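You operate a simulated robot arm through the tools that you are given. There is no shell and no other tool. Be economical: measure what you need, move in short steps, check, and stop when the job is done.

The job below is to be done with a simulated two-armed robot. You get a single attempt, and the scene is never put back.

TASK
Pick up the navy thread cone from the middle shelf of the yarn rack with one hand, pass it to the other hand and put it on the lower shelf of the yarn rack. Open the drawer under the cream overlocker, take the black tin on the lower shelf of the yarn rack and put it away in the inside of the drawer under the cream overlocker and shut the overlocker again. Put the lint ball from the lower shelf of the yarn rack on the yellow tape measure. Take the dark olive thread cone and leave it on the top of the sample cabinet. Take the tube of red snaps on the tall carton by the heap and put it away on the top of the trims bench. The order is free. Set down upright: navy thread cone, dark olive thread cone.

It is judged by the outcome, as a careful person would: the job done as asked, and still so three seconds after it is handed in. It fails if anything else is knocked over, pushed out of place, dropped, spilled or broken.

THE ROBOT
Two 7-joint arms with two-finger parallel grippers on one trunk, on a base that drives. Base frame: it is fixed to the floor where the robot stands at the start and does not move with it; the origin is under the middle of the robot, x ahead of it, y to its left, z up. Readings come in mm, degrees, newtons and seconds.
The left shoulder is at the start at [110, 169, 1509], the right one opposite. With the tool pointing down near the work surface each hand reaches from about 100 to 460 mm from the robot's upright axis, wherever it stands, measured 20 degrees to its own side. Places, roughly: black tin (7x7x3 cm) [500, -500, 600]; dark olive thread cone [-750, 250, 750]; drawer under the cream overlocker [-5100, -600, 700]; inside of the drawer under the cream overlocker [-5100, -700, 700]; lint ball (4x4x3 cm) [500, -700, 600]; lower shelf of the yarn rack [600, -400, 600]; navy thread cone [750, 0, 1000]; top of the sample cabinet (15x40 cm) [460, -1500, 900]; top of the trims bench [-6800, -700, 800]; tube of red snaps [-1250, -1000, 750]; yellow tape measure [750, -750, 500]. Payload 1.57 kg a hand.
Tool frame (each hand has its own): the origin (TCP) lies between the finger pads and is the grasp point; the fingertips stand 30 mm ahead of it; z points along the fingers, y is the line along which they close. Largest opening 80 mm; finger width 17, thickness 12; the body of the gripper, 40 by 82 mm, starts 80 mm behind the TCP.
Orientation is that of the tool frame in the base frame, as a unit quaternion [x, y, z, w]. With the fingers straight down and closing along the base's y, the tool's x points along the base's -x, its y along +y and its z along -z.

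THE INTERFACE
- The arms move only by the tool arm_command. It takes "left_commands", "right_commands" or both (then of equal length, played together; a hand with none holds still); each is a list of rows, each an object (a shift or turn left out is 0, a gripper value left out holds the last) with "slide": the shift along the base's x, y, z in mm, a list of three; "delta_rot": the turn, a rotation vector about the base's x, y, z in degrees, a list of three. In form: [{"slide": [tx, ty, tz], "delta_rot": [wx, wy, wz]}, ...]. A call has 1 to 12 rows; each row shifts and turns the commanded pose from where the row before left it. "left_hand" and "right_hand" are, for a hand that has rows, the gripper command, from -1 (shut) to 1 (fully open), values between in proportion, set as the call begins (left out, the last holds). A row lasts 0.2 s, in which the tool goes at most 50 mm and 8.6 degrees; a call with a longer step from one row to the next is refused whole, and so is a gripper value outside its range. A pose out of reach is approached as far as the arm can. The call stops where the force on the tool passes 40 N (or 10 N more than at its start, if that is more) or the arm is blocked; 0.2 s more then pass. The fingers move at their own pace (about 72 mm/s each) and stop on an object; they squeeze with about 41 N. The grip force told is the motor's: it shows also when the fingers shut on nothing. Time passes only in rows, and 0.2 s behind the last, so rows that do not move let the fingers close. The reply holds the time, the measured pose of the TCP, the force on the tool along the base axes, the opening and the grip force, in the units named above and with some noise, with the torque about the TCP (base axes, N m) and any sound that the robot's microphone picked up.
- Cameras (640 x 400 px; columns grow to the right, rows downward): "scene" is now at [122, 36.8, 1668.4]; the picture's right is [0.64, -0.77, -0.00], its down [-0.72, -0.60, -0.36] and it looks along [0.28, 0.23, -0.93] (base axes); focal length 214 px, centre (320, 200). "left" rides on the left gripper at [72, 7, -122] in its tool frame; the picture's right is [-0.09, 1.00, 0.00], its down [-0.84, -0.08, -0.54] and it looks along [-0.54, -0.05, 0.84] (tool axes); focal length 238 px, centre (320, 200). "right" rides on the right gripper at [72, -7, -122] in its tool frame; the picture's right is [0.09, 1.00, 0.00], its down [-0.84, 0.08, -0.54] and it looks along [-0.54, 0.05, 0.84] (tool axes); focal length 238 px, centre (320, 200). There is no depth. A picture from a camera that has moved, and an enlarged one, comes with that camera's place and axes in the base frame and with its lens.
- snapshot(camera): a new picture of that camera. The clock stands still meanwhile.
- slide_trunk(by): slides the trunk up (or, below 0, down) by that many mm; the arms and the scene camera ride with it, the base frame stays. It gives what a move gives, with no picture.
- roll_base(legs): drives the robot by 1 to 6 legs, each [ahead, left, turn to the left] in mm, mm and degrees, along the robot's own axes; the way and the turn of a leg run together, so that a leg with both is an arc; at most 1500 mm and 180 degrees a leg. The arms and the cameras ride along, it lands a little off, and it stops where it bumps. It gives what a move gives.
- head_to(pan, tilt): turns the head with the scene camera to pan (to the left, within 86 degrees either way) and tilt (down, from -29 to 69), counted from straight ahead of the robot. It gives what a move gives.
- enlarge(camera, box): a new picture of the part [left, top, right, bottom] of that camera's present view, enlarged. The clock stands still meanwhile.
- job_done(): hands the job in; it is judged then, once.

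Go step by step. Nothing tells you exact positions but the pictures and the camera data: compare them with the known pose of the tool, close in by small moves and look again before you grip or let go. The budget is 196 turns and 176 pictures, counting those below and the enlarged ones. Unless the task says otherwise, let go and move clear before handing in.

The tools are called by a JSON object that holds its "api" and its "payload". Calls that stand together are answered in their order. arm_command: Moves the arms, as the interface text tells. Its arguments: {"type":"object","properties":{"left_commands":{"type":"array","items":{"type":"object","properties":{"slide":{"type":"array","items":{"type":"number"}},"delta_rot":{"type":"array","items":{"type":"number"}}}}},"left_hand":{"type":"number"},"right_commands":{"type":"array","items":{"type":"object","properties":{"slide":{"type":"array","items":{"type":"number"}},"delta_rot":{"type":"array","items":{"type":"number"}}}}},"right_hand":{"type":"number"}},"required":[]} The other tools are called the same way: slide_trunk (by) slides the trunk up or down; roll_base (legs) drives the base; head_to (pan, tilt) turns the head that bears the scene camera; snapshot (camera) takes a picture; enlarge (camera, box) takes an enlarged picture of a part of a camera's view; job_done () hands the job in.

At the start:

```text
time_s: 0.0
left_position: [584.5, -101.1, 1000.4]
left_tcp_rot: [-0.002, 1.0, -0.001, 0.001]
left_ft_force: [0.9, -0.2, -1.7]
left_moment: [-0.03, 0.02, 0.01]
left_finger_gap: 79.9
left_finger_force: 0.1
right_position: [373.6, -423.4, 1000.4]
right_tcp_rot: [-0.001, 1.0, 0.0, 0.0]
right_ft_force: [-0.7, -0.2, -0.1]
right_moment: [0.02, 0.04, 0.01]
right_finger_gap: 80.2
right_finger_force: 0.1
trunk travel left (down, up): [-823.0, 67.0]
robot x, y, heading: [-4.0, -2.0, 0.1]
head pan, tilt: [39.8, 68.8]
```

scene: 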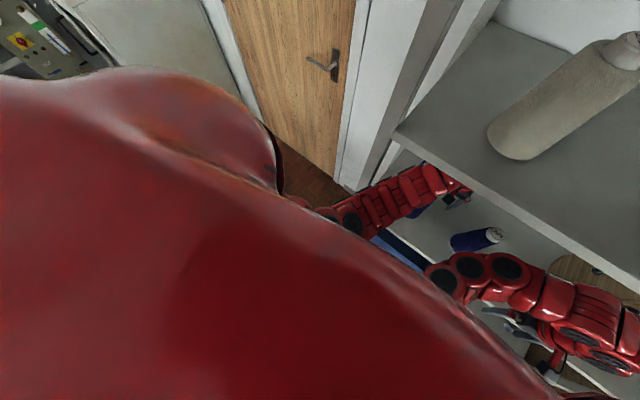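
right: 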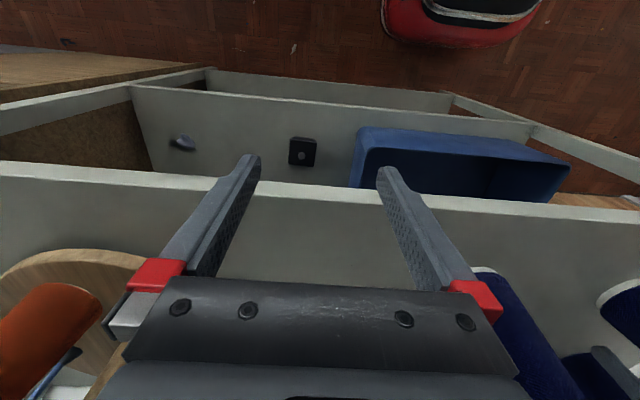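
left: 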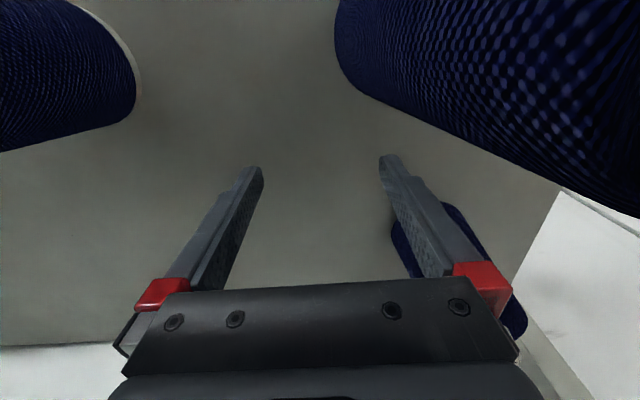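

I see the yarn rack in front with the arms already over its shelves. I'll look around with the head first.

{"api": "head_to", "payload": {"pan": 0, "tilt": 45}}

{"api": "snapshot", "payload": {"camera": "scene"}}

{"api": "head_to", "payload": {"pan": -60, "tilt": 35}}

{"api": "snapshot", "payload": {"camera": "scene"}}

```text
time_s: 1.1
left_position: [584.9, -101.7, 1000.0]
left_tcp_rot: [-0.001, 1.0, -0.001, -0.001]
left_ft_force: [-0.5, 0.3, -0.1]
left_moment: [-0.02, 0.01, 0.0]
left_finger_gap: 80.1
left_finger_force: 0.0
right_position: [372.8, -422.9, 999.4]
right_tcp_rot: [0.0, 1.0, -0.001, 0.0]
right_ft_force: [-0.9, -0.8, 0.6]
right_moment: [0.0, 0.0, -0.03]
right_finger_gap: 80.1
right_finger_force: 0.0
trunk travel left (down, up): [-823.0, 67.0]
robot x, y, heading: [-1.1, -0.7, 0.0]
head pan, tilt: [0.0, 45.0]
```

```text
172 pictures are left
camera scene: at [160.4, 1.1, 1697.2], right [0.0, -1.0, 0.0], down [-0.71, 0.0, -0.71], along [0.71, 0.0, -0.71], focal length 214 px, centre (320, 200)
```

scene: 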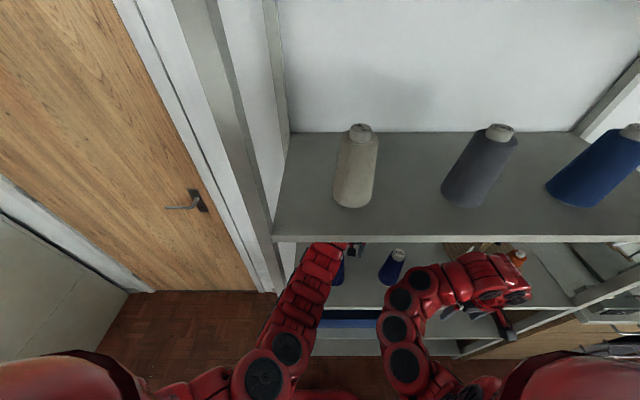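

```text
time_s: 2.4
left_position: [584.0, -100.9, 1000.3]
left_tcp_rot: [-0.001, 1.0, -0.001, 0.0]
left_ft_force: [-0.7, 0.2, -0.7]
left_moment: [0.03, 0.01, 0.01]
left_finger_gap: 80.0
left_finger_force: 0.0
right_position: [373.3, -423.3, 1000.8]
right_tcp_rot: [0.0, 1.0, 0.0, 0.0]
right_ft_force: [-0.5, 0.5, -0.5]
right_moment: [0.01, 0.02, 0.03]
right_finger_gap: 79.8
right_finger_force: 0.1
trunk travel left (down, up): [-823.0, 67.0]
robot x, y, heading: [-4.8, 0.8, -0.1]
head pan, tilt: [-60.0, 35.0]
```

```text
171 pictures are left
camera scene: at [123.2, -75.2, 1712.0], right [-0.87, -0.5, 0.0], down [-0.29, 0.5, -0.82], along [0.41, -0.71, -0.57], focal length 214 px, centre (320, 200)
```

scene: 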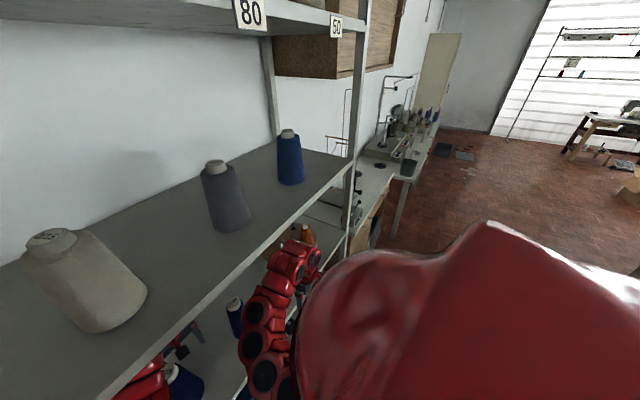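

The rack has several shelves, with two or more navy objects on the middle one. I'll look at more angles to identify the objects and the room.

{"api": "head_to", "payload": {"pan": -25, "tilt": 60}}

{"api": "snapshot", "payload": {"camera": "scene"}}

{"api": "head_to", "payload": {"pan": -86, "tilt": 20}}

{"api": "snapshot", "payload": {"camera": "scene"}}

{"api": "head_to", "payload": {"pan": 86, "tilt": 30}}

{"api": "snapshot", "payload": {"camera": "scene"}}

{"api": "enlarge", "payload": {"camera": "left", "box": [0, 0, 640, 400]}}

```text
time_s: 3.4
left_position: [585.0, -102.0, 1000.1]
left_tcp_rot: [-0.001, 1.0, -0.001, 0.0]
left_ft_force: [0.1, -0.7, -0.2]
left_moment: [0.02, 0.06, -0.01]
left_finger_gap: 80.0
left_finger_force: 0.1
right_position: [372.7, -423.0, 999.3]
right_tcp_rot: [0.0, 1.0, 0.0, 0.0]
right_ft_force: [-0.4, 0.3, 0.9]
right_moment: [0.02, -0.03, -0.04]
right_finger_gap: 79.9
right_finger_force: 0.0
trunk travel left (down, up): [-823.0, 67.0]
robot x, y, heading: [0.9, -2.1, 0.1]
head pan, tilt: [-25.0, 60.0]
```

```text
170 pictures are left
camera scene: at [139.5, -27.3, 1677.8], right [-0.42, -0.91, 0.0], down [-0.78, 0.37, -0.5], along [0.45, -0.21, -0.87], focal length 214 px, centre (320, 200)
```

scene: 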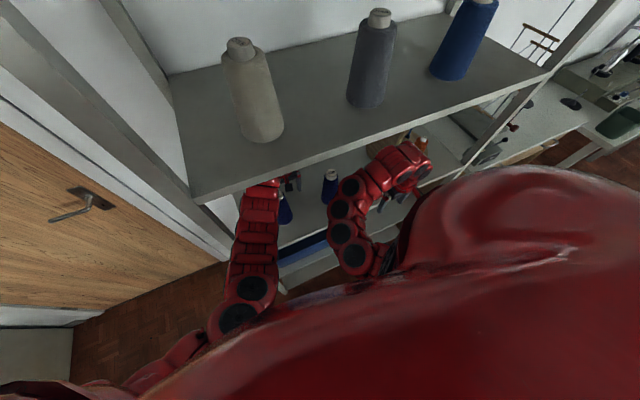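

```text
time_s: 4.7
left_position: [583.0, -101.7, 1000.4]
left_tcp_rot: [-0.001, 1.0, -0.001, 0.001]
left_ft_force: [0.8, 0.2, 0.3]
left_moment: [-0.02, 0.0, 0.03]
left_finger_gap: 79.8
left_finger_force: 0.1
right_position: [373.4, -423.1, 1001.4]
right_tcp_rot: [-0.001, 1.0, -0.001, 0.0]
right_ft_force: [-0.4, 0.0, -0.2]
right_moment: [-0.02, -0.04, 0.0]
right_finger_gap: 80.0
right_finger_force: 0.0
trunk travel left (down, up): [-823.0, 67.0]
robot x, y, heading: [0.9, 0.0, -0.1]
head pan, tilt: [-85.9, 20.0]
```

```text
169 pictures are left
camera scene: at [85.8, -91.9, 1735.8], right [-1.0, -0.07, 0.0], down [-0.02, 0.34, -0.94], along [0.07, -0.94, -0.34], focal length 214 px, centre (320, 200)
```

scene: 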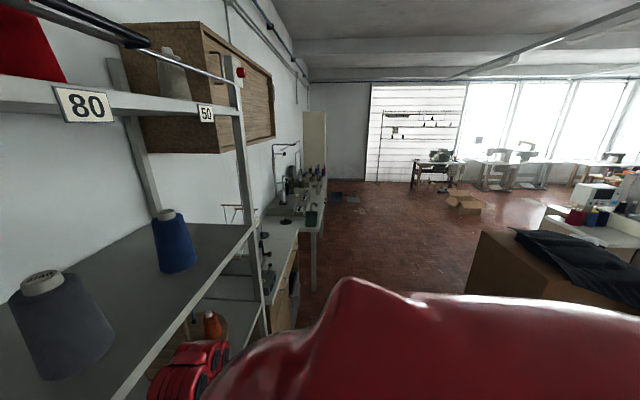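

```text
time_s: 7.3
left_position: [584.8, -101.4, 1000.8]
left_tcp_rot: [-0.001, 1.0, 0.0, 0.0]
left_ft_force: [0.4, 0.8, 0.9]
left_moment: [0.01, -0.02, 0.0]
left_finger_gap: 80.0
left_finger_force: 0.1
right_position: [371.2, -421.7, 1000.1]
right_tcp_rot: [0.0, 1.0, 0.0, 0.0]
right_ft_force: [-0.2, -0.1, -1.2]
right_moment: [0.0, -0.01, 0.0]
right_finger_gap: 80.1
right_finger_force: 0.0
trunk travel left (down, up): [-823.0, 67.0]
robot x, y, heading: [-2.1, 0.9, 0.1]
head pan, tilt: [85.9, 30.0]
```

```text
168 pictures are left
camera scene: at [85.5, 91.2, 1719.8], right [1.0, -0.07, 0.0], down [-0.04, -0.5, -0.87], along [0.06, 0.86, -0.5], focal length 214 px, centre (320, 200)
```

scene: 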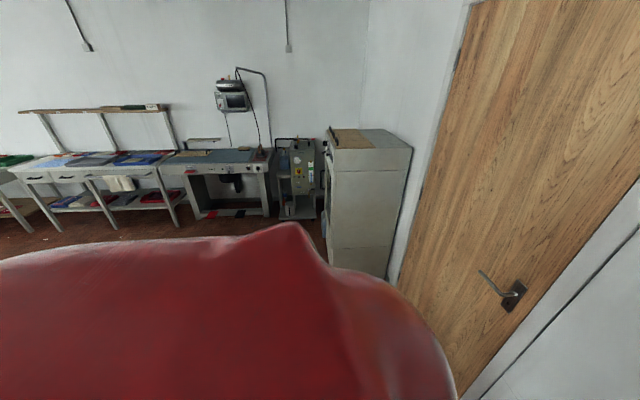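

```text
1.00 times, centred on (320, 200) of left (not enlarged: the box is as wide or as high as the picture)
camera zoom: at [512.7, -94.4, 1122.9], right [0.09, 1.0, 0.0], down [0.84, -0.08, 0.54], along [0.54, -0.05, -0.84], focal length 238 px, centre (320, 200)
```

zoom: 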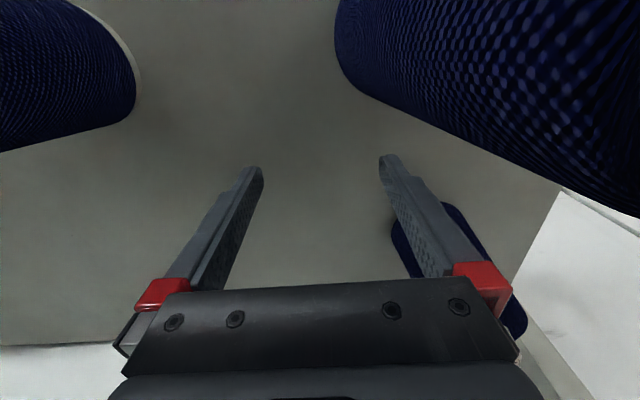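

Three navy cones stand on the middle shelf; by the rough coordinates the target is the rear one. I'll draw the left hand straight back a bit and look again.

{"api": "arm_command", "payload": {"left_commands": [{"slide": [-40, 0, 0]}, {"slide": [-40, 0, 0]}, {"slide": [-40, 0, 0]}, {"slide": [-40, 0, 0]}, {"slide": [-40, 0, 0]}]}}

{"api": "snapshot", "payload": {"camera": "left"}}

```text
time_s: 8.5
left_position: [384.8, -103.8, 1000.5]
left_tcp_rot: [-0.001, 1.0, 0.001, 0.001]
left_ft_force: [0.8, -0.1, 0.0]
left_moment: [0.01, -0.02, 0.01]
left_finger_gap: 80.0
left_finger_force: 0.0
right_position: [373.0, -424.7, 999.6]
right_tcp_rot: [0.0, 1.0, 0.001, -0.001]
right_ft_force: [0.7, -0.4, 0.6]
right_moment: [0.04, -0.02, 0.01]
right_finger_gap: 79.9
right_finger_force: 0.1
trunk travel left (down, up): [-823.0, 67.0]
robot x, y, heading: [1.3, -0.2, -0.3]
head pan, tilt: [85.9, 30.0]
```

```text
166 pictures are left
camera left: at [312.3, -96.0, 1123.3], right [0.09, 1.0, 0.0], down [0.84, -0.08, 0.54], along [0.54, -0.05, -0.84], focal length 238 px, centre (320, 200)
```

left: 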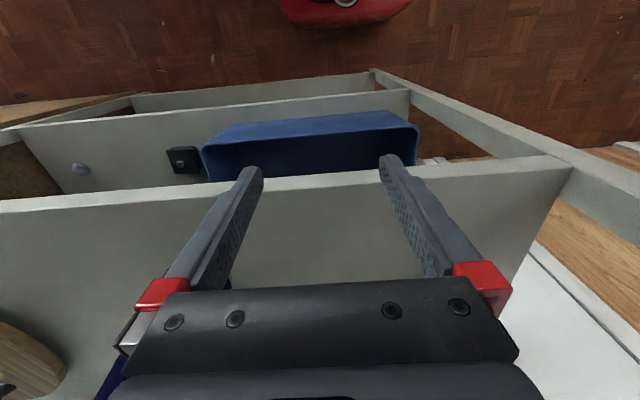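

The front shelf cleared. I'll back off with the base and lower the trunk to see into the shelves with the head camera.

{"api": "roll_base", "payload": {"legs": [[-350, 0, 0]]}}

{"api": "slide_trunk", "payload": {"by": -450}}

{"api": "head_to", "payload": {"pan": -10, "tilt": 25}}

{"api": "snapshot", "payload": {"camera": "scene"}}

```text
time_s: 10.8
left_position: [31.2, -102.5, 1000.3]
left_tcp_rot: [0.001, 1.0, -0.001, 0.001]
left_ft_force: [0.1, -0.2, 0.1]
left_moment: [0.01, -0.01, 0.0]
left_finger_gap: 80.2
left_finger_force: 0.1
right_position: [18.2, -424.7, 999.5]
right_tcp_rot: [0.001, 1.0, 0.0, 0.0]
right_ft_force: [-0.8, -0.2, -0.4]
right_moment: [0.0, -0.01, 0.01]
right_finger_gap: 79.9
right_finger_force: 0.0
trunk travel left (down, up): [-823.0, 67.0]
robot x, y, heading: [-351.8, 2.7, -0.6]
head pan, tilt: [85.9, 30.0]
```

```text
refused: -450 is not a number from -400 to 400
```

```text
time_s: 12.5
left_position: [29.3, -101.6, 1000.7]
left_tcp_rot: [0.001, 1.0, -0.001, 0.0]
left_ft_force: [-0.5, 0.1, 0.9]
left_moment: [-0.04, 0.03, -0.03]
left_finger_gap: 80.1
left_finger_force: 0.0
right_position: [18.5, -424.5, 1000.0]
right_tcp_rot: [0.001, 1.0, 0.0, 0.0]
right_ft_force: [0.5, -0.6, -0.9]
right_moment: [0.0, 0.01, 0.02]
right_finger_gap: 80.0
right_finger_force: 0.0
trunk travel left (down, up): [-823.0, 67.0]
robot x, y, heading: [-352.4, 1.0, -0.3]
head pan, tilt: [-10.0, 25.0]
```

```text
165 pictures are left
camera scene: at [-184.2, -14.9, 1727.8], right [-0.18, -0.98, 0.0], down [-0.42, 0.07, -0.91], along [0.89, -0.16, -0.42], focal length 214 px, centre (320, 200)
```

scene: 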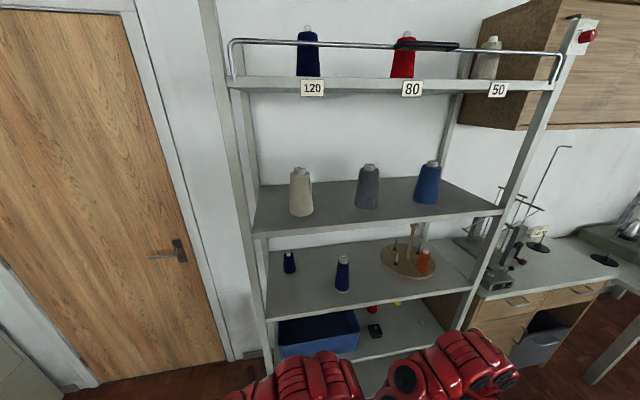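

I can see the whole rack now. I'll lower the trunk for a level look into the middle and lower shelves.

{"api": "slide_trunk", "payload": {"by": -400}}

{"api": "snapshot", "payload": {"camera": "scene"}}

{"api": "enlarge", "payload": {"camera": "scene", "box": [220, 120, 480, 280]}}

```text
time_s: 16.3
left_position: [30.9, -102.3, 601.6]
left_tcp_rot: [0.001, 1.0, -0.001, 0.0]
left_ft_force: [-0.1, -0.2, 0.1]
left_moment: [0.01, -0.01, 0.01]
left_finger_gap: 80.1
left_finger_force: 0.0
right_position: [18.8, -424.4, 598.3]
right_tcp_rot: [0.001, 1.0, 0.0, 0.0]
right_ft_force: [0.4, -0.3, -0.5]
right_moment: [-0.02, -0.02, 0.0]
right_finger_gap: 80.0
right_finger_force: 0.2
trunk travel left (down, up): [-423.0, 467.0]
robot x, y, heading: [-353.0, 1.8, -0.2]
head pan, tilt: [-10.0, 25.0]
```

```text
164 pictures are left
camera scene: at [-184.2, -14.9, 1327.8], right [-0.18, -0.98, 0.0], down [-0.42, 0.07, -0.91], along [0.89, -0.16, -0.42], focal length 214 px, centre (320, 200)
```

scene: 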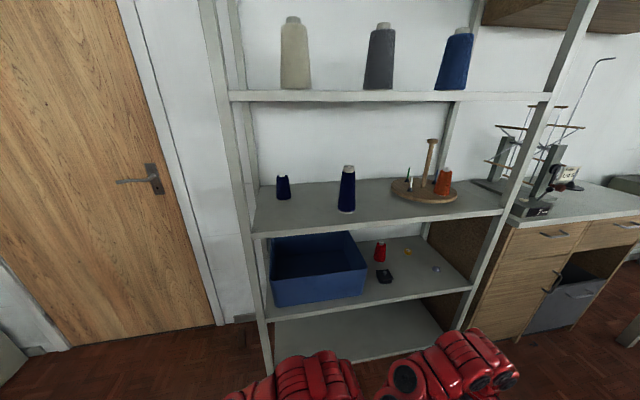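

```text
2.46 times, centred on (350, 200) of scene
camera zoom: at [-184.2, -14.9, 1327.8], right [-0.18, -0.98, 0.0], down [-0.42, 0.07, -0.91], along [0.89, -0.16, -0.42], focal length 528 px, centre (246, 200)
```

zoom: 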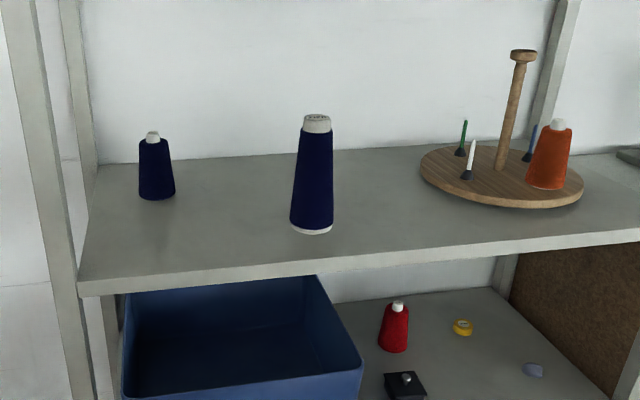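

I count two cones on the middle shelf: a small navy one at left and a tall one in the middle. I'll turn the right hand to point its fingers ahead with its camera on top, both for viewing and for the later shelf placements.

{"api": "arm_command", "payload": {"right_commands": [{"slide": [8, 0, 15], "delta_rot": [6.06, 0, -6.06]}, {"slide": [8, 0, 15], "delta_rot": [6.06, 0, -6.06]}, {"slide": [8, 0, 15], "delta_rot": [6.06, 0, -6.06]}, {"slide": [8, 0, 15], "delta_rot": [6.06, 0, -6.06]}, {"slide": [8, 0, 15], "delta_rot": [6.06, 0, -6.06]}, {"slide": [8, 0, 15], "delta_rot": [6.06, 0, -6.06]}, {"slide": [8, 0, 15], "delta_rot": [6.06, 0, -6.06]}, {"slide": [8, 0, 15], "delta_rot": [6.06, 0, -6.06]}, {"slide": [8, 0, 15], "delta_rot": [6.06, 0, -6.06]}, {"slide": [8, 0, 15], "delta_rot": [6.06, 0, -6.06]}, {"slide": [8, 0, 15], "delta_rot": [6.06, 0, -6.06]}]}}

{"api": "arm_command", "payload": {"right_commands": [{"slide": [8, 0, 10], "delta_rot": [6.06, 0, -6.06]}, {"slide": [8, 0, 10], "delta_rot": [6.06, 0, -6.06]}, {"slide": [8, 0, 10], "delta_rot": [6.06, 0, -6.06]}, {"slide": [8, 0, 10], "delta_rot": [6.06, 0, -6.06]}, {"slide": [8, 0, 10], "delta_rot": [6.06, 0, -6.06]}, {"slide": [8, 0, 10], "delta_rot": [6.06, 0, -6.06]}, {"slide": [8, 0, 10], "delta_rot": [6.06, 0, -6.06]}, {"slide": [8, 0, 10], "delta_rot": [6.06, 0, -6.06]}, {"slide": [8, 0, 10], "delta_rot": [6.06, 0, -6.06]}, {"slide": [8, 0, 10], "delta_rot": [6.06, 0, -6.06]}]}}

{"api": "snapshot", "payload": {"camera": "right"}}

```text
time_s: 18.7
left_position: [30.3, -102.5, 601.2]
left_tcp_rot: [0.001, 1.0, -0.001, 0.0]
left_ft_force: [-0.6, 0.1, -0.1]
left_moment: [0.04, 0.02, 0.03]
left_finger_gap: 79.9
left_finger_force: 0.1
right_position: [62.9, -450.0, 578.6]
right_tcp_rot: [0.457, 0.77, 0.446, -0.005]
right_ft_force: [0.6, 0.3, -0.1]
right_moment: [0.02, 0.01, -0.02]
right_finger_gap: 80.2
right_finger_force: 0.1
right hand out of reach, approached as far as the arm can: row 1, 2, 3, 4, 5, 6, 7
trunk travel left (down, up): [-423.0, 467.0]
robot x, y, heading: [-355.0, 2.5, 0.1]
head pan, tilt: [-10.0, 25.0]
```

```text
time_s: 20.9
left_position: [30.6, -102.3, 600.3]
left_tcp_rot: [0.0, 1.0, 0.0, 0.0]
left_ft_force: [0.2, 0.8, -0.1]
left_moment: [-0.01, -0.02, 0.0]
left_finger_gap: 80.0
left_finger_force: 0.1
right_position: [174.4, -445.1, 668.8]
right_tcp_rot: [0.703, 0.129, 0.7, -0.007]
right_ft_force: [-0.2, 0.1, 0.3]
right_moment: [0.01, 0.01, 0.01]
right_finger_gap: 80.0
right_finger_force: 0.1
right hand out of reach, approached as far as the arm can: row 7, 8
trunk travel left (down, up): [-423.0, 467.0]
robot x, y, heading: [-356.0, 2.1, -0.2]
head pan, tilt: [-10.0, 25.0]
```

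```text
162 pictures are left
camera right: at [51.9, -450.0, 740.6], right [0.19, -0.95, 0.26], down [-0.51, -0.32, -0.8], along [0.84, 0.02, -0.54], focal length 238 px, centre (320, 200)
```

right: 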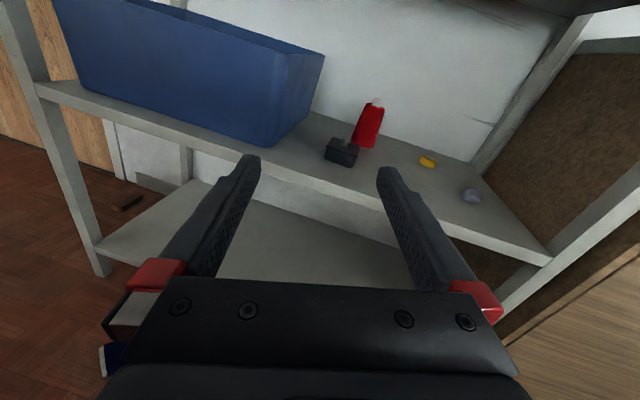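

The right hand now looks into the lower shelf. I'll finish levelling it and raise the trunk to look along the middle shelf.

{"api": "arm_command", "payload": {"right_commands": [{"slide": [0, 20, 0], "delta_rot": [5.2, 0, -5.2]}, {"slide": [0, 20, 0], "delta_rot": [5.2, 0, -5.2]}, {"slide": [0, 20, 0]}]}}

{"api": "snapshot", "payload": {"camera": "right"}}

{"api": "slide_trunk", "payload": {"by": 400}}

{"api": "snapshot", "payload": {"camera": "right"}}

```text
time_s: 21.7
left_position: [30.7, -99.2, 599.4]
left_tcp_rot: [0.003, 1.0, 0.003, 0.0]
left_ft_force: [4.3, 37.4, -8.3]
left_moment: [-5.14, -0.28, -3.69]
left_finger_gap: 79.8
left_finger_force: 0.0
right_position: [173.9, -386.3, 668.2]
right_tcp_rot: [0.708, 0.002, 0.706, -0.006]
right_ft_force: [-0.1, 0.0, 0.0]
right_moment: [-0.03, 0.0, 0.0]
right_finger_gap: 79.9
right_finger_force: 0.0
trunk travel left (down, up): [-423.0, 467.0]
robot x, y, heading: [-352.2, 1.2, -0.1]
head pan, tilt: [-10.0, 25.0]
```

```text
161 pictures are left
camera right: at [51.6, -381.6, 741.2], right [0.01, -1.0, 0.09], down [-0.54, -0.08, -0.84], along [0.84, -0.04, -0.54], focal length 238 px, centre (320, 200)
```

right: 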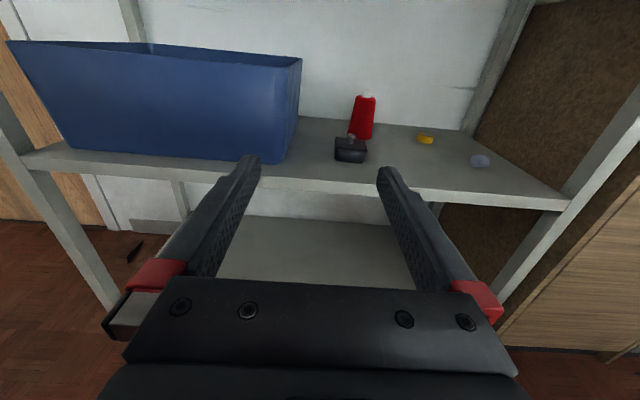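

```text
time_s: 22.1
left_position: [31.1, -99.5, 602.8]
left_tcp_rot: [0.002, 1.0, 0.003, 0.001]
left_ft_force: [2.8, 5.0, -6.9]
left_moment: [-0.76, -0.17, -0.56]
left_finger_gap: 80.2
left_finger_force: 0.1
right_position: [174.0, -386.3, 672.5]
right_tcp_rot: [0.708, 0.003, 0.706, -0.007]
right_ft_force: [0.7, -0.8, 0.2]
right_moment: [-0.04, -0.02, 0.02]
right_finger_gap: 79.9
right_finger_force: 0.1
trunk travel left (down, up): [-426.0, 464.0]
robot x, y, heading: [-352.9, -0.3, -0.3]
head pan, tilt: [-10.0, 25.0]
stopped: the force on the tool passed its limit at 51 N (the readings are from after the stop); the commanded pose is now the measured one
```

```text
160 pictures are left
camera right: at [51.7, -381.6, 744.5], right [0.01, -1.0, 0.09], down [-0.54, -0.08, -0.84], along [0.84, -0.04, -0.54], focal length 238 px, centre (320, 200)
```

right: 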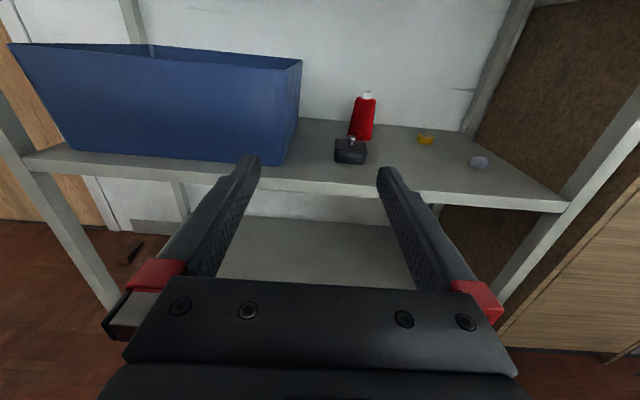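

The right forearm touched the left arm. I'll separate the two arms, then raise the trunk.

{"api": "arm_command", "payload": {"right_commands": [{"slide": [0, -25, 0]}, {"slide": [0, -25, 0]}, {"slide": [0, -25, 0]}, {"slide": [0, 0, 0]}], "left_commands": [{"slide": [0, 30, 0]}, {"slide": [0, 40, 0]}, {"slide": [0, 40, 0]}, {"slide": [0, 40, 0]}]}}

{"api": "slide_trunk", "payload": {"by": 380}}

{"api": "snapshot", "payload": {"camera": "right"}}

```text
time_s: 23.1
left_position: [31.9, 49.7, 602.7]
left_tcp_rot: [0.002, 1.0, 0.001, -0.001]
left_ft_force: [0.2, 0.6, -0.5]
left_moment: [-0.03, -0.03, -0.01]
left_finger_gap: 80.2
left_finger_force: 0.0
right_position: [173.4, -462.5, 673.1]
right_tcp_rot: [0.708, 0.002, 0.707, -0.007]
right_ft_force: [0.2, -0.9, -0.7]
right_moment: [-0.02, 0.01, -0.02]
right_finger_gap: 79.7
right_finger_force: 0.2
trunk travel left (down, up): [-426.0, 464.0]
robot x, y, heading: [-353.1, -1.7, -0.4]
head pan, tilt: [-10.0, 25.0]
```

```text
time_s: 26.8
left_position: [32.5, 48.8, 982.3]
left_tcp_rot: [0.001, 1.0, 0.003, 0.001]
left_ft_force: [-0.4, 0.6, 0.4]
left_moment: [-0.03, 0.0, 0.03]
left_finger_gap: 80.1
left_finger_force: 0.1
right_position: [173.7, -462.0, 1052.3]
right_tcp_rot: [0.708, 0.004, 0.707, -0.007]
right_ft_force: [-0.3, -0.4, -0.7]
right_moment: [-0.01, 0.0, 0.02]
right_finger_gap: 79.9
right_finger_force: 0.1
trunk travel left (down, up): [-806.0, 84.0]
robot x, y, heading: [-354.5, 0.3, -0.1]
head pan, tilt: [-10.0, 25.0]
```

```text
159 pictures are left
camera right: at [51.8, -456.9, 1124.3], right [0.01, -1.0, 0.09], down [-0.54, -0.08, -0.84], along [0.84, -0.04, -0.54], focal length 238 px, centre (320, 200)
```

right: 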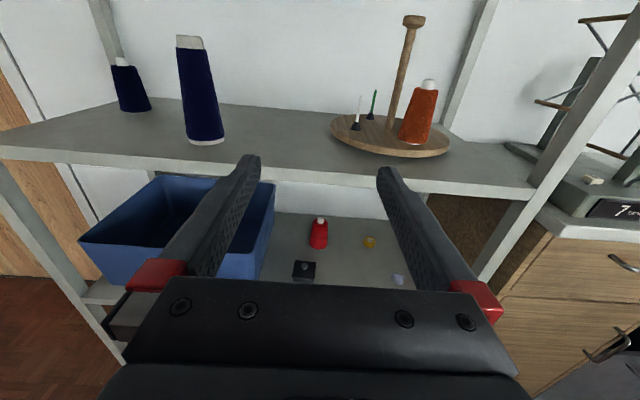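

Triangulating: small navy cone ≈ (651,-12), shelf z≈957; lower shelf z≈550 with tin (534,-457), lint (517,-731), tape (684,-678). The earlier pictures also hinted at another navy thing near (515,-50), so I'll check the floor in front of the rack.

{"api": "head_to", "payload": {"pan": 0, "tilt": 65}}

{"api": "snapshot", "payload": {"camera": "scene"}}

{"api": "snapshot", "payload": {"camera": "left"}}

```text
time_s: 27.9
left_position: [32.4, 48.4, 983.8]
left_tcp_rot: [0.002, 1.0, 0.003, 0.0]
left_ft_force: [0.4, -0.5, -0.2]
left_moment: [0.0, 0.04, 0.0]
left_finger_gap: 80.0
left_finger_force: 0.1
right_position: [174.3, -461.3, 1052.4]
right_tcp_rot: [0.708, 0.001, 0.706, -0.007]
right_ft_force: [0.2, 0.7, 0.9]
right_moment: [-0.01, 0.06, -0.02]
right_finger_gap: 80.1
right_finger_force: 0.0
trunk travel left (down, up): [-806.0, 84.0]
robot x, y, heading: [-354.7, 2.1, -0.1]
head pan, tilt: [0.0, 65.0]
```

```text
158 pictures are left
camera scene: at [-214.0, 1.2, 1655.4], right [0.0, -1.0, 0.0], down [-0.91, 0.0, -0.42], along [0.42, 0.0, -0.91], focal length 214 px, centre (320, 200)
```

scene: 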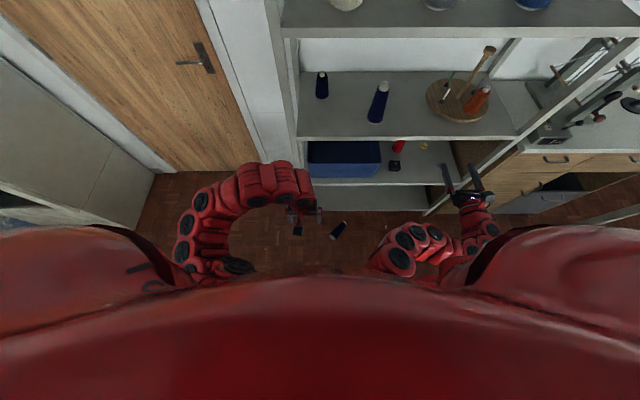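

```text
157 pictures are left
camera left: at [-39.5, 55.9, 1106.1], right [0.1, 1.0, 0.0], down [0.84, -0.08, 0.54], along [0.54, -0.05, -0.84], focal length 238 px, centre (320, 200)
```

left: 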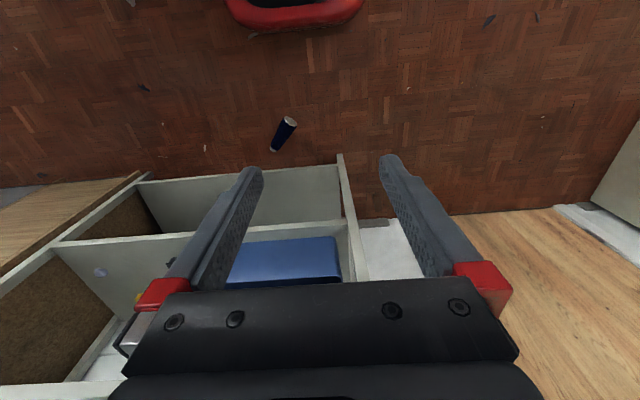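

A tall navy cone that had been beside the left hand (≈(510,-52)) has been knocked to the floor by my first retreat; I will put it back upright. Enlarging to see how it lies.

{"api": "enlarge", "payload": {"camera": "left", "box": [244, 103, 324, 153]}}

{"api": "enlarge", "payload": {"camera": "scene", "box": [290, 60, 410, 135]}}

```text
8.00 times, centred on (284, 128) of left
camera zoom: at [-39.5, 55.9, 1106.1], right [0.1, 1.0, 0.0], down [0.84, -0.08, 0.54], along [0.54, -0.05, -0.84], focal length 1907 px, centre (608, 776)
```

zoom: 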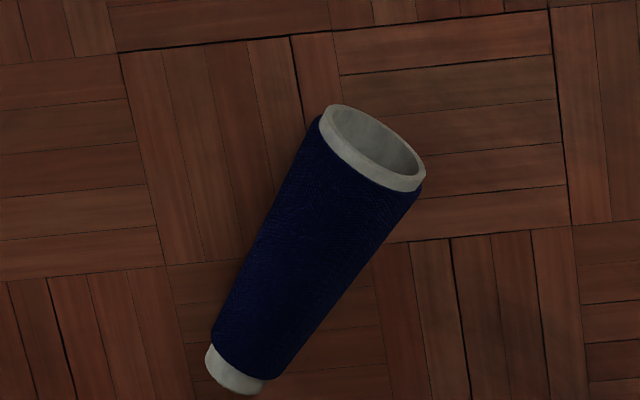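

```text
5.33 times, centred on (350, 98) of scene
camera zoom: at [-214.0, 1.2, 1655.4], right [0.0, -1.0, 0.0], down [-0.91, 0.0, -0.42], along [0.42, 0.0, -0.91], focal length 1144 px, centre (160, 747)
```

zoom: 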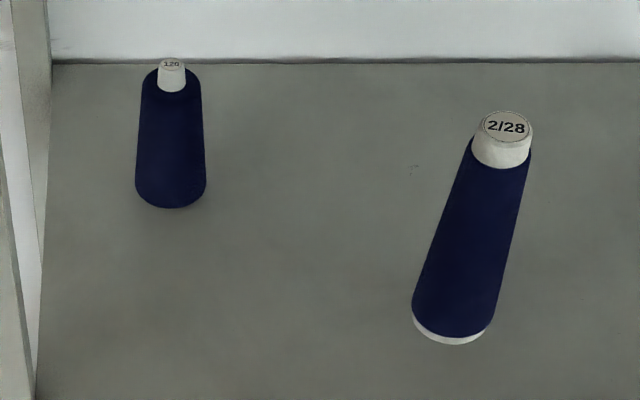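

The fallen cone lies around (295,-157), narrow end pointing away to the right (about -40°). I'll pitch the right hand down with its camera on the far side so that pitching forward later stands the cone up.

{"api": "arm_command", "payload": {"right_commands": [{"slide": [-10, 0, 10], "delta_rot": [0, 8.2, 0]}, {"slide": [-10, 0, 10], "delta_rot": [0, 8.2, 0]}, {"slide": [-10, 0, 10], "delta_rot": [0, 8.2, 0]}, {"slide": [-10, 0, 10], "delta_rot": [0, 8.2, 0]}, {"slide": [-10, 0, 0], "delta_rot": [0, 8.2, 0]}, {"slide": [-10, 0, 0], "delta_rot": [0, 8.2, 0]}, {"slide": [-10, 0, 0], "delta_rot": [0, 8.2, 0]}, {"slide": [-10, 0, 0], "delta_rot": [0, 8.2, 0]}, {"slide": [-10, 0, 0], "delta_rot": [0, 8.2, 0]}, {"slide": [-10, 0, 0], "delta_rot": [0, 8.2, 0]}, {"slide": [-10, 0, 0], "delta_rot": [0, 8.0, 0]}]}}

{"api": "arm_command", "payload": {"right_commands": [{"slide": [0, 20, 0], "delta_rot": [0, 0, -8]}, {"slide": [0, 20, 0], "delta_rot": [0, 0, -8]}, {"slide": [0, 20, 0], "delta_rot": [0, 0, -8]}, {"slide": [0, 20, 0], "delta_rot": [0, 0, -8]}, {"slide": [0, 20, 0], "delta_rot": [0, 0, -8]}]}}

```text
time_s: 30.3
left_position: [32.0, 48.6, 983.5]
left_tcp_rot: [0.002, 1.0, 0.003, 0.0]
left_ft_force: [-0.2, 0.1, 0.1]
left_moment: [-0.01, 0.05, -0.01]
left_finger_gap: 80.0
left_finger_force: 0.0
right_position: [82.1, -468.6, 1088.6]
right_tcp_rot: [0.993, -0.002, 0.117, -0.006]
right_ft_force: [0.6, 0.1, -0.2]
right_moment: [-0.01, 0.02, 0.0]
right_finger_gap: 80.0
right_finger_force: 0.0
right hand out of reach, approached as far as the arm can: row 8, 10, 11
trunk travel left (down, up): [-806.0, 84.0]
robot x, y, heading: [-353.9, -1.3, -0.2]
head pan, tilt: [0.0, 65.0]
```

```text
time_s: 31.5
left_position: [31.9, 49.4, 983.4]
left_tcp_rot: [0.002, 1.0, 0.001, 0.0]
left_ft_force: [0.6, -0.2, -0.2]
left_moment: [0.0, 0.02, 0.0]
left_finger_gap: 80.0
left_finger_force: 0.1
right_position: [173.3, -574.6, 1068.4]
right_tcp_rot: [0.932, -0.343, 0.109, 0.033]
right_ft_force: [0.4, 1.2, -0.9]
right_moment: [-0.02, 0.02, 0.04]
right_finger_gap: 80.0
right_finger_force: 0.0
right hand out of reach, approached as far as the arm can: row 1, 2, 3, 4, 5
trunk travel left (down, up): [-806.0, 84.0]
robot x, y, heading: [-353.2, 3.0, -0.4]
head pan, tilt: [0.0, 65.0]
```

That orientation is at the arm's limit. New plan: use the left hand in its normal downward orientation with the robot turned -40°, stand the cone up on the floor, then regrasp. First return the right arm to its forward pose, and raise the left hand for driving.

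{"api": "arm_command", "payload": {"right_commands": [{"slide": [-18, 20, 4], "delta_rot": [0, 0, 8]}, {"slide": [-18, 20, 4], "delta_rot": [0, 0, 8]}, {"slide": [-18, 20, 4], "delta_rot": [0, 0, 8]}, {"slide": [-18, 20, 4], "delta_rot": [0, 0, 8]}, {"slide": [-18, 20, 4], "delta_rot": [0, 0, 8]}, {"slide": [0, 0, 0], "delta_rot": [0, -8, 0]}, {"slide": [0, 0, 0], "delta_rot": [0, -8, 0]}, {"slide": [0, 0, 0], "delta_rot": [0, -8, 0]}, {"slide": [0, 0, 0], "delta_rot": [0, -8, 0]}]}}

{"api": "arm_command", "payload": {"right_commands": [{"slide": [0, 0, -10], "delta_rot": [0, -8, 0]}, {"slide": [0, 0, -10], "delta_rot": [0, -8, 0]}, {"slide": [0, 0, -10], "delta_rot": [0, -8, 0]}, {"slide": [0, 0, -10], "delta_rot": [0, -8, 0]}, {"slide": [0, 0, -10], "delta_rot": [0, -8, 0]}]}}

```text
time_s: 33.5
left_position: [31.4, 49.9, 983.8]
left_tcp_rot: [0.0, 1.0, 0.002, 0.001]
left_ft_force: [-1.0, 0.2, -0.7]
left_moment: [-0.02, 0.0, 0.02]
left_finger_gap: 80.0
left_finger_force: 0.0
right_position: [87.9, -488.3, 1090.3]
right_tcp_rot: [0.922, -0.001, 0.388, -0.007]
right_ft_force: [-0.1, -0.2, 0.2]
right_moment: [0.02, 0.01, -0.02]
right_finger_gap: 79.8
right_finger_force: 0.0
right hand out of reach, approached as far as the arm can: row 1, 2
trunk travel left (down, up): [-806.0, 84.0]
robot x, y, heading: [-352.9, -1.9, -0.4]
head pan, tilt: [0.0, 65.0]
```

```text
time_s: 34.7
left_position: [31.5, 48.9, 982.7]
left_tcp_rot: [0.002, 1.0, 0.003, 0.0]
left_ft_force: [-0.1, -0.1, -0.2]
left_moment: [0.03, -0.02, 0.0]
left_finger_gap: 80.0
left_finger_force: 0.1
right_position: [89.6, -487.4, 1039.4]
right_tcp_rot: [0.735, 0.002, 0.678, -0.006]
right_ft_force: [0.3, -0.5, -0.4]
right_moment: [-0.04, 0.0, 0.01]
right_finger_gap: 79.8
right_finger_force: 0.1
trunk travel left (down, up): [-806.0, 84.0]
robot x, y, heading: [-356.9, 0.4, -0.4]
head pan, tilt: [0.0, 65.0]
```

Driving to place the fallen cone ahead-left of the robot, turned to -40°.

{"api": "roll_base", "payload": {"legs": [[240, 2, 0], [0, 0, -40]]}}

{"api": "slide_trunk", "payload": {"by": -400}}

{"api": "snapshot", "payload": {"camera": "left"}}

```text
time_s: 38.3
left_position: [211.4, -211.0, 983.0]
left_tcp_rot: [0.346, 0.938, 0.002, 0.001]
left_ft_force: [-0.2, -0.5, 0.2]
left_moment: [0.0, 0.03, 0.02]
left_finger_gap: 79.8
left_finger_force: 0.1
right_position: [-92.8, -657.3, 1039.0]
right_tcp_rot: [0.69, -0.252, 0.639, 0.228]
right_ft_force: [-0.1, 1.3, 0.1]
right_moment: [-0.02, 0.01, 0.01]
right_finger_gap: 79.8
right_finger_force: 0.0
trunk travel left (down, up): [-806.0, 84.0]
robot x, y, heading: [-116.7, 0.0, -40.5]
head pan, tilt: [0.0, 65.0]
```

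```text
time_s: 42.1
left_position: [212.6, -211.9, 583.9]
left_tcp_rot: [0.345, 0.939, 0.001, 0.001]
left_ft_force: [-0.6, -0.1, -0.6]
left_moment: [0.02, 0.01, -0.02]
left_finger_gap: 80.2
left_finger_force: 0.2
right_position: [-92.2, -656.3, 640.3]
right_tcp_rot: [0.69, -0.251, 0.639, 0.227]
right_ft_force: [-0.6, 0.1, -0.4]
right_moment: [0.03, 0.02, -0.03]
right_finger_gap: 80.0
right_finger_force: 0.1
trunk travel left (down, up): [-406.0, 484.0]
robot x, y, heading: [-116.2, 3.6, -40.6]
head pan, tilt: [0.0, 65.0]
```

```text
154 pictures are left
camera left: at [160.8, -159.2, 706.2], right [0.72, 0.7, 0.0], down [0.58, -0.6, 0.54], along [0.38, -0.39, -0.84], focal length 238 px, centre (320, 200)
```

left: 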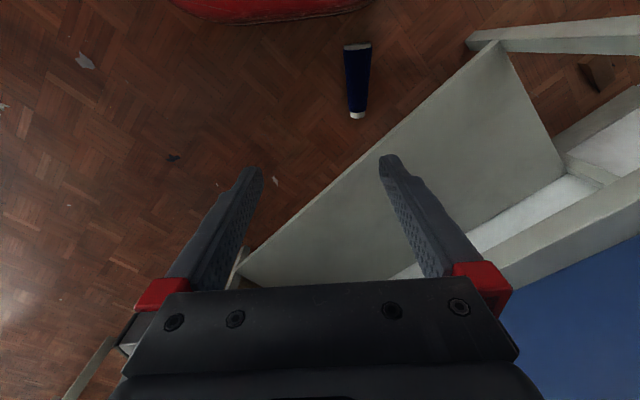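

Cone lies from (228,-100) wide end to (353,-207). I'll move over grip point (304,-165) and lower the trunk.

{"api": "arm_command", "payload": {"left_commands": [{"slide": [31, 16, 0]}, {"slide": [31, 16, 0]}, {"slide": [31, 15, 0]}]}}

{"api": "slide_trunk", "payload": {"by": -385}}

{"api": "snapshot", "payload": {"camera": "left"}}

```text
time_s: 42.9
left_position: [303.8, -163.0, 582.9]
left_tcp_rot: [0.346, 0.938, 0.001, 0.001]
left_ft_force: [0.0, 0.2, 0.5]
left_moment: [0.0, 0.0, 0.01]
left_finger_gap: 80.1
left_finger_force: 0.1
right_position: [-92.2, -657.4, 640.2]
right_tcp_rot: [0.69, -0.251, 0.639, 0.228]
right_ft_force: [0.3, 0.3, 0.2]
right_moment: [0.01, -0.04, 0.0]
right_finger_gap: 80.1
right_finger_force: 0.0
trunk travel left (down, up): [-406.0, 484.0]
robot x, y, heading: [-114.1, 0.2, -40.6]
head pan, tilt: [0.0, 65.0]
```

```text
time_s: 46.6
left_position: [303.5, -164.1, 215.2]
left_tcp_rot: [0.346, 0.938, 0.006, 0.001]
left_ft_force: [-0.2, -0.1, 0.0]
left_moment: [0.02, 0.0, 0.02]
left_finger_gap: 79.8
left_finger_force: 0.0
right_position: [-95.4, -662.9, 274.5]
right_tcp_rot: [0.693, -0.246, 0.637, 0.231]
right_ft_force: [-0.4, -0.7, 0.1]
right_moment: [-0.02, -0.03, 0.0]
right_finger_gap: 80.0
right_finger_force: 0.0
trunk travel left (down, up): [-21.0, 869.0]
robot x, y, heading: [-116.4, -2.1, -40.6]
head pan, tilt: [0.0, 65.0]
```

```text
153 pictures are left
camera left: at [253.0, -113.2, 337.9], right [0.72, 0.7, 0.01], down [0.58, -0.61, 0.54], along [0.38, -0.38, -0.84], focal length 238 px, centre (320, 200)
```

left: 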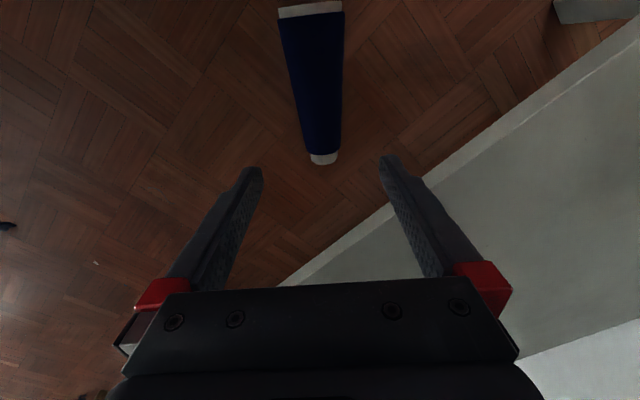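

Aligned over the cone. Descending to z≈38.

{"api": "arm_command", "payload": {"left_commands": [{"slide": [0, 0, -40]}, {"slide": [0, 0, -40]}, {"slide": [0, 0, -40]}, {"slide": [0, 0, -30]}, {"slide": [0, 0, -15]}, {"slide": [0, 0, -11]}]}}

{"api": "snapshot", "payload": {"camera": "left"}}

```text
time_s: 48.0
left_position: [304.8, -163.2, 37.7]
left_tcp_rot: [0.346, 0.938, 0.005, 0.002]
left_ft_force: [-0.6, -0.2, 0.1]
left_moment: [-0.02, -0.01, 0.03]
left_finger_gap: 80.0
left_finger_force: 0.0
right_position: [-96.1, -664.6, 275.9]
right_tcp_rot: [0.691, -0.245, 0.638, 0.234]
right_ft_force: [-1.0, -0.5, 0.0]
right_moment: [-0.03, 0.01, -0.01]
right_finger_gap: 80.1
right_finger_force: 0.1
trunk travel left (down, up): [-21.0, 869.0]
robot x, y, heading: [-118.6, 3.2, -40.7]
head pan, tilt: [0.0, 65.0]
```

```text
152 pictures are left
camera left: at [254.1, -112.0, 160.9], right [0.72, 0.7, 0.01], down [0.58, -0.61, 0.54], along [0.39, -0.38, -0.84], focal length 238 px, centre (320, 200)
```

left: 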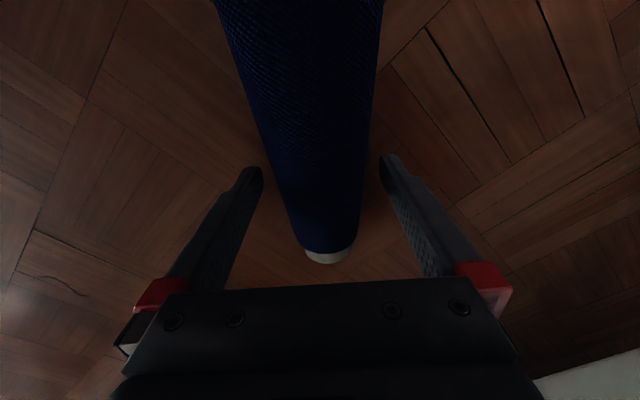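

The cone is between the fingers. Closing and lifting.

{"api": "arm_command", "payload": {"left_commands": [{"slide": [0, 0, 0]}, {"slide": [0, 0, 0]}, {"slide": [0, 0, 0]}, {"slide": [0, 0, 0]}, {"slide": [0, 0, 20]}, {"slide": [0, 0, 30]}, {"slide": [0, 0, 30]}], "left_hand": -1}}

{"api": "snapshot", "payload": {"camera": "left"}}

```text
time_s: 49.6
left_position: [304.5, -164.0, 117.7]
left_tcp_rot: [0.345, 0.938, 0.003, 0.003]
left_ft_force: [-0.1, -0.4, -1.1]
left_moment: [-0.02, 0.0, 0.01]
left_finger_gap: 54.1
left_finger_force: 41.0
right_position: [-95.5, -664.5, 277.4]
right_tcp_rot: [0.693, -0.243, 0.636, 0.236]
right_ft_force: [-0.7, -0.1, -0.7]
right_moment: [0.0, 0.01, 0.0]
right_finger_gap: 79.7
right_finger_force: 0.0
trunk travel left (down, up): [-21.0, 869.0]
robot x, y, heading: [-113.9, 2.5, -40.3]
head pan, tilt: [0.0, 65.0]
```

```text
151 pictures are left
camera left: at [253.1, -112.6, 240.8], right [0.72, 0.7, 0.01], down [0.58, -0.6, 0.54], along [0.38, -0.38, -0.84], focal length 238 px, centre (320, 200)
```

left: 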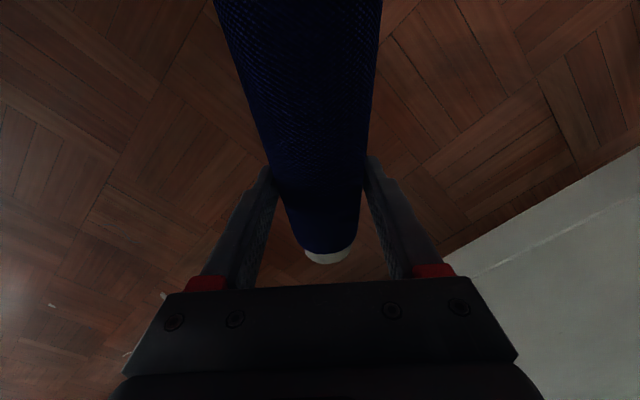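

The cone is held (54 mm). I'll back the robot away from the rack, raise the trunk, then pitch the hand to stand the cone upright in the air.

{"api": "roll_base", "payload": {"legs": [[-250, 0, 0], [0, 0, 40.5]]}}

{"api": "slide_trunk", "payload": {"by": 400}}

{"api": "slide_trunk", "payload": {"by": 400}}

```text
time_s: 53.4
left_position: [120.2, 313.2, 114.5]
left_tcp_rot: [-0.003, 1.0, 0.004, 0.001]
left_ft_force: [-0.3, -0.5, -0.6]
left_moment: [0.01, -0.01, 0.0]
left_finger_gap: 54.0
left_finger_force: 41.0
right_position: [145.4, -330.4, 280.0]
right_tcp_rot: [0.732, 0.016, 0.681, 0.002]
right_ft_force: [0.2, 0.4, 0.3]
right_moment: [0.02, 0.03, 0.02]
right_finger_gap: 79.9
right_finger_force: 0.1
trunk travel left (down, up): [-21.0, 869.0]
robot x, y, heading: [-302.9, 166.2, 0.3]
head pan, tilt: [0.0, 65.0]
```

```text
time_s: 57.2
left_position: [120.0, 313.1, 502.0]
left_tcp_rot: [-0.002, 1.0, 0.002, 0.0]
left_ft_force: [-0.3, 0.5, -0.6]
left_moment: [0.01, 0.01, 0.02]
left_finger_gap: 54.1
left_finger_force: 40.4
right_position: [144.7, -329.3, 668.0]
right_tcp_rot: [0.733, 0.018, 0.68, 0.003]
right_ft_force: [0.2, 0.1, 0.5]
right_moment: [0.0, -0.03, 0.01]
right_finger_gap: 80.0
right_finger_force: 0.1
trunk travel left (down, up): [-421.0, 469.0]
robot x, y, heading: [-305.8, 164.7, 0.2]
head pan, tilt: [0.0, 65.0]
```

```text
time_s: 61.0
left_position: [120.1, 312.1, 903.2]
left_tcp_rot: [-0.003, 1.0, 0.003, 0.001]
left_ft_force: [-0.7, 0.1, -0.6]
left_moment: [-0.02, -0.03, -0.01]
left_finger_gap: 53.8
left_finger_force: 40.9
right_position: [145.9, -329.5, 1068.8]
right_tcp_rot: [0.732, 0.018, 0.681, 0.002]
right_ft_force: [-0.3, 1.2, -0.1]
right_moment: [-0.04, 0.03, 0.03]
right_finger_gap: 80.1
right_finger_force: 0.2
trunk travel left (down, up): [-821.0, 69.0]
robot x, y, heading: [-307.4, 163.2, 0.4]
head pan, tilt: [0.0, 65.0]
```

Now pitch the left hand forward, standing the cone upright.

{"api": "arm_command", "payload": {"left_commands": [{"slide": [0, 0, 15], "delta_rot": [0, -8.2, 0]}, {"slide": [0, 0, 15], "delta_rot": [0, -8.2, 0]}, {"slide": [0, 0, 15], "delta_rot": [0, -8.2, 0]}, {"slide": [0, 0, 15], "delta_rot": [0, -8.2, 0]}, {"slide": [0, 0, 15], "delta_rot": [0, -8.2, 0]}, {"slide": [0, 0, 15], "delta_rot": [0, -8.2, 0]}, {"slide": [0, 0, 15], "delta_rot": [0, -8.2, 0]}, {"slide": [0, 0, 15], "delta_rot": [0, -8.2, 0]}, {"slide": [0, 0, 15], "delta_rot": [0, -8.2, 0]}, {"slide": [0, 0, 15], "delta_rot": [0, -8.2, 0]}, {"slide": [0, 0, 15], "delta_rot": [0, -8.0, 0]}]}}

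{"api": "head_to", "payload": {"pan": 15, "tilt": 45}}

{"api": "snapshot", "payload": {"camera": "scene"}}

```text
time_s: 63.4
left_position: [170.5, 310.2, 1018.8]
left_tcp_rot: [-0.003, 0.706, 0.0, 0.709]
left_ft_force: [-0.1, -0.3, -1.2]
left_moment: [-0.01, 0.03, 0.0]
left_finger_gap: 54.2
left_finger_force: 40.7
left hand out of reach, approached as far as the arm can: row 2, 3, 4, 5
right_position: [144.6, -330.7, 1068.2]
right_tcp_rot: [0.733, 0.018, 0.68, 0.002]
right_ft_force: [-0.5, -0.8, -0.7]
right_moment: [-0.01, -0.01, -0.03]
right_finger_gap: 79.8
right_finger_force: 0.1
trunk travel left (down, up): [-821.0, 69.0]
robot x, y, heading: [-305.0, 161.9, 0.5]
head pan, tilt: [0.0, 65.0]
```

```text
time_s: 64.3
left_position: [169.3, 312.7, 1018.3]
left_tcp_rot: [-0.002, 0.707, -0.001, 0.707]
left_ft_force: [0.0, 0.7, -0.6]
left_moment: [-0.03, 0.02, 0.0]
left_finger_gap: 54.1
left_finger_force: 41.2
right_position: [144.3, -329.6, 1069.5]
right_tcp_rot: [0.732, 0.018, 0.681, 0.002]
right_ft_force: [-0.5, 0.9, 0.7]
right_moment: [0.02, 0.01, -0.01]
right_finger_gap: 80.3
right_finger_force: 0.0
trunk travel left (down, up): [-821.0, 69.0]
robot x, y, heading: [-306.4, 165.6, 0.4]
head pan, tilt: [15.0, 45.0]
```

```text
150 pictures are left
camera scene: at [-147.3, 187.3, 1695.3], right [0.26, -0.96, 0.0], down [-0.68, -0.19, -0.71], along [0.68, 0.19, -0.71], focal length 214 px, centre (320, 200)
```

scene: 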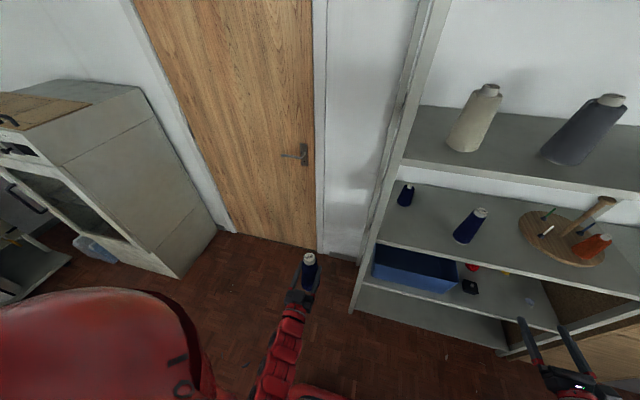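

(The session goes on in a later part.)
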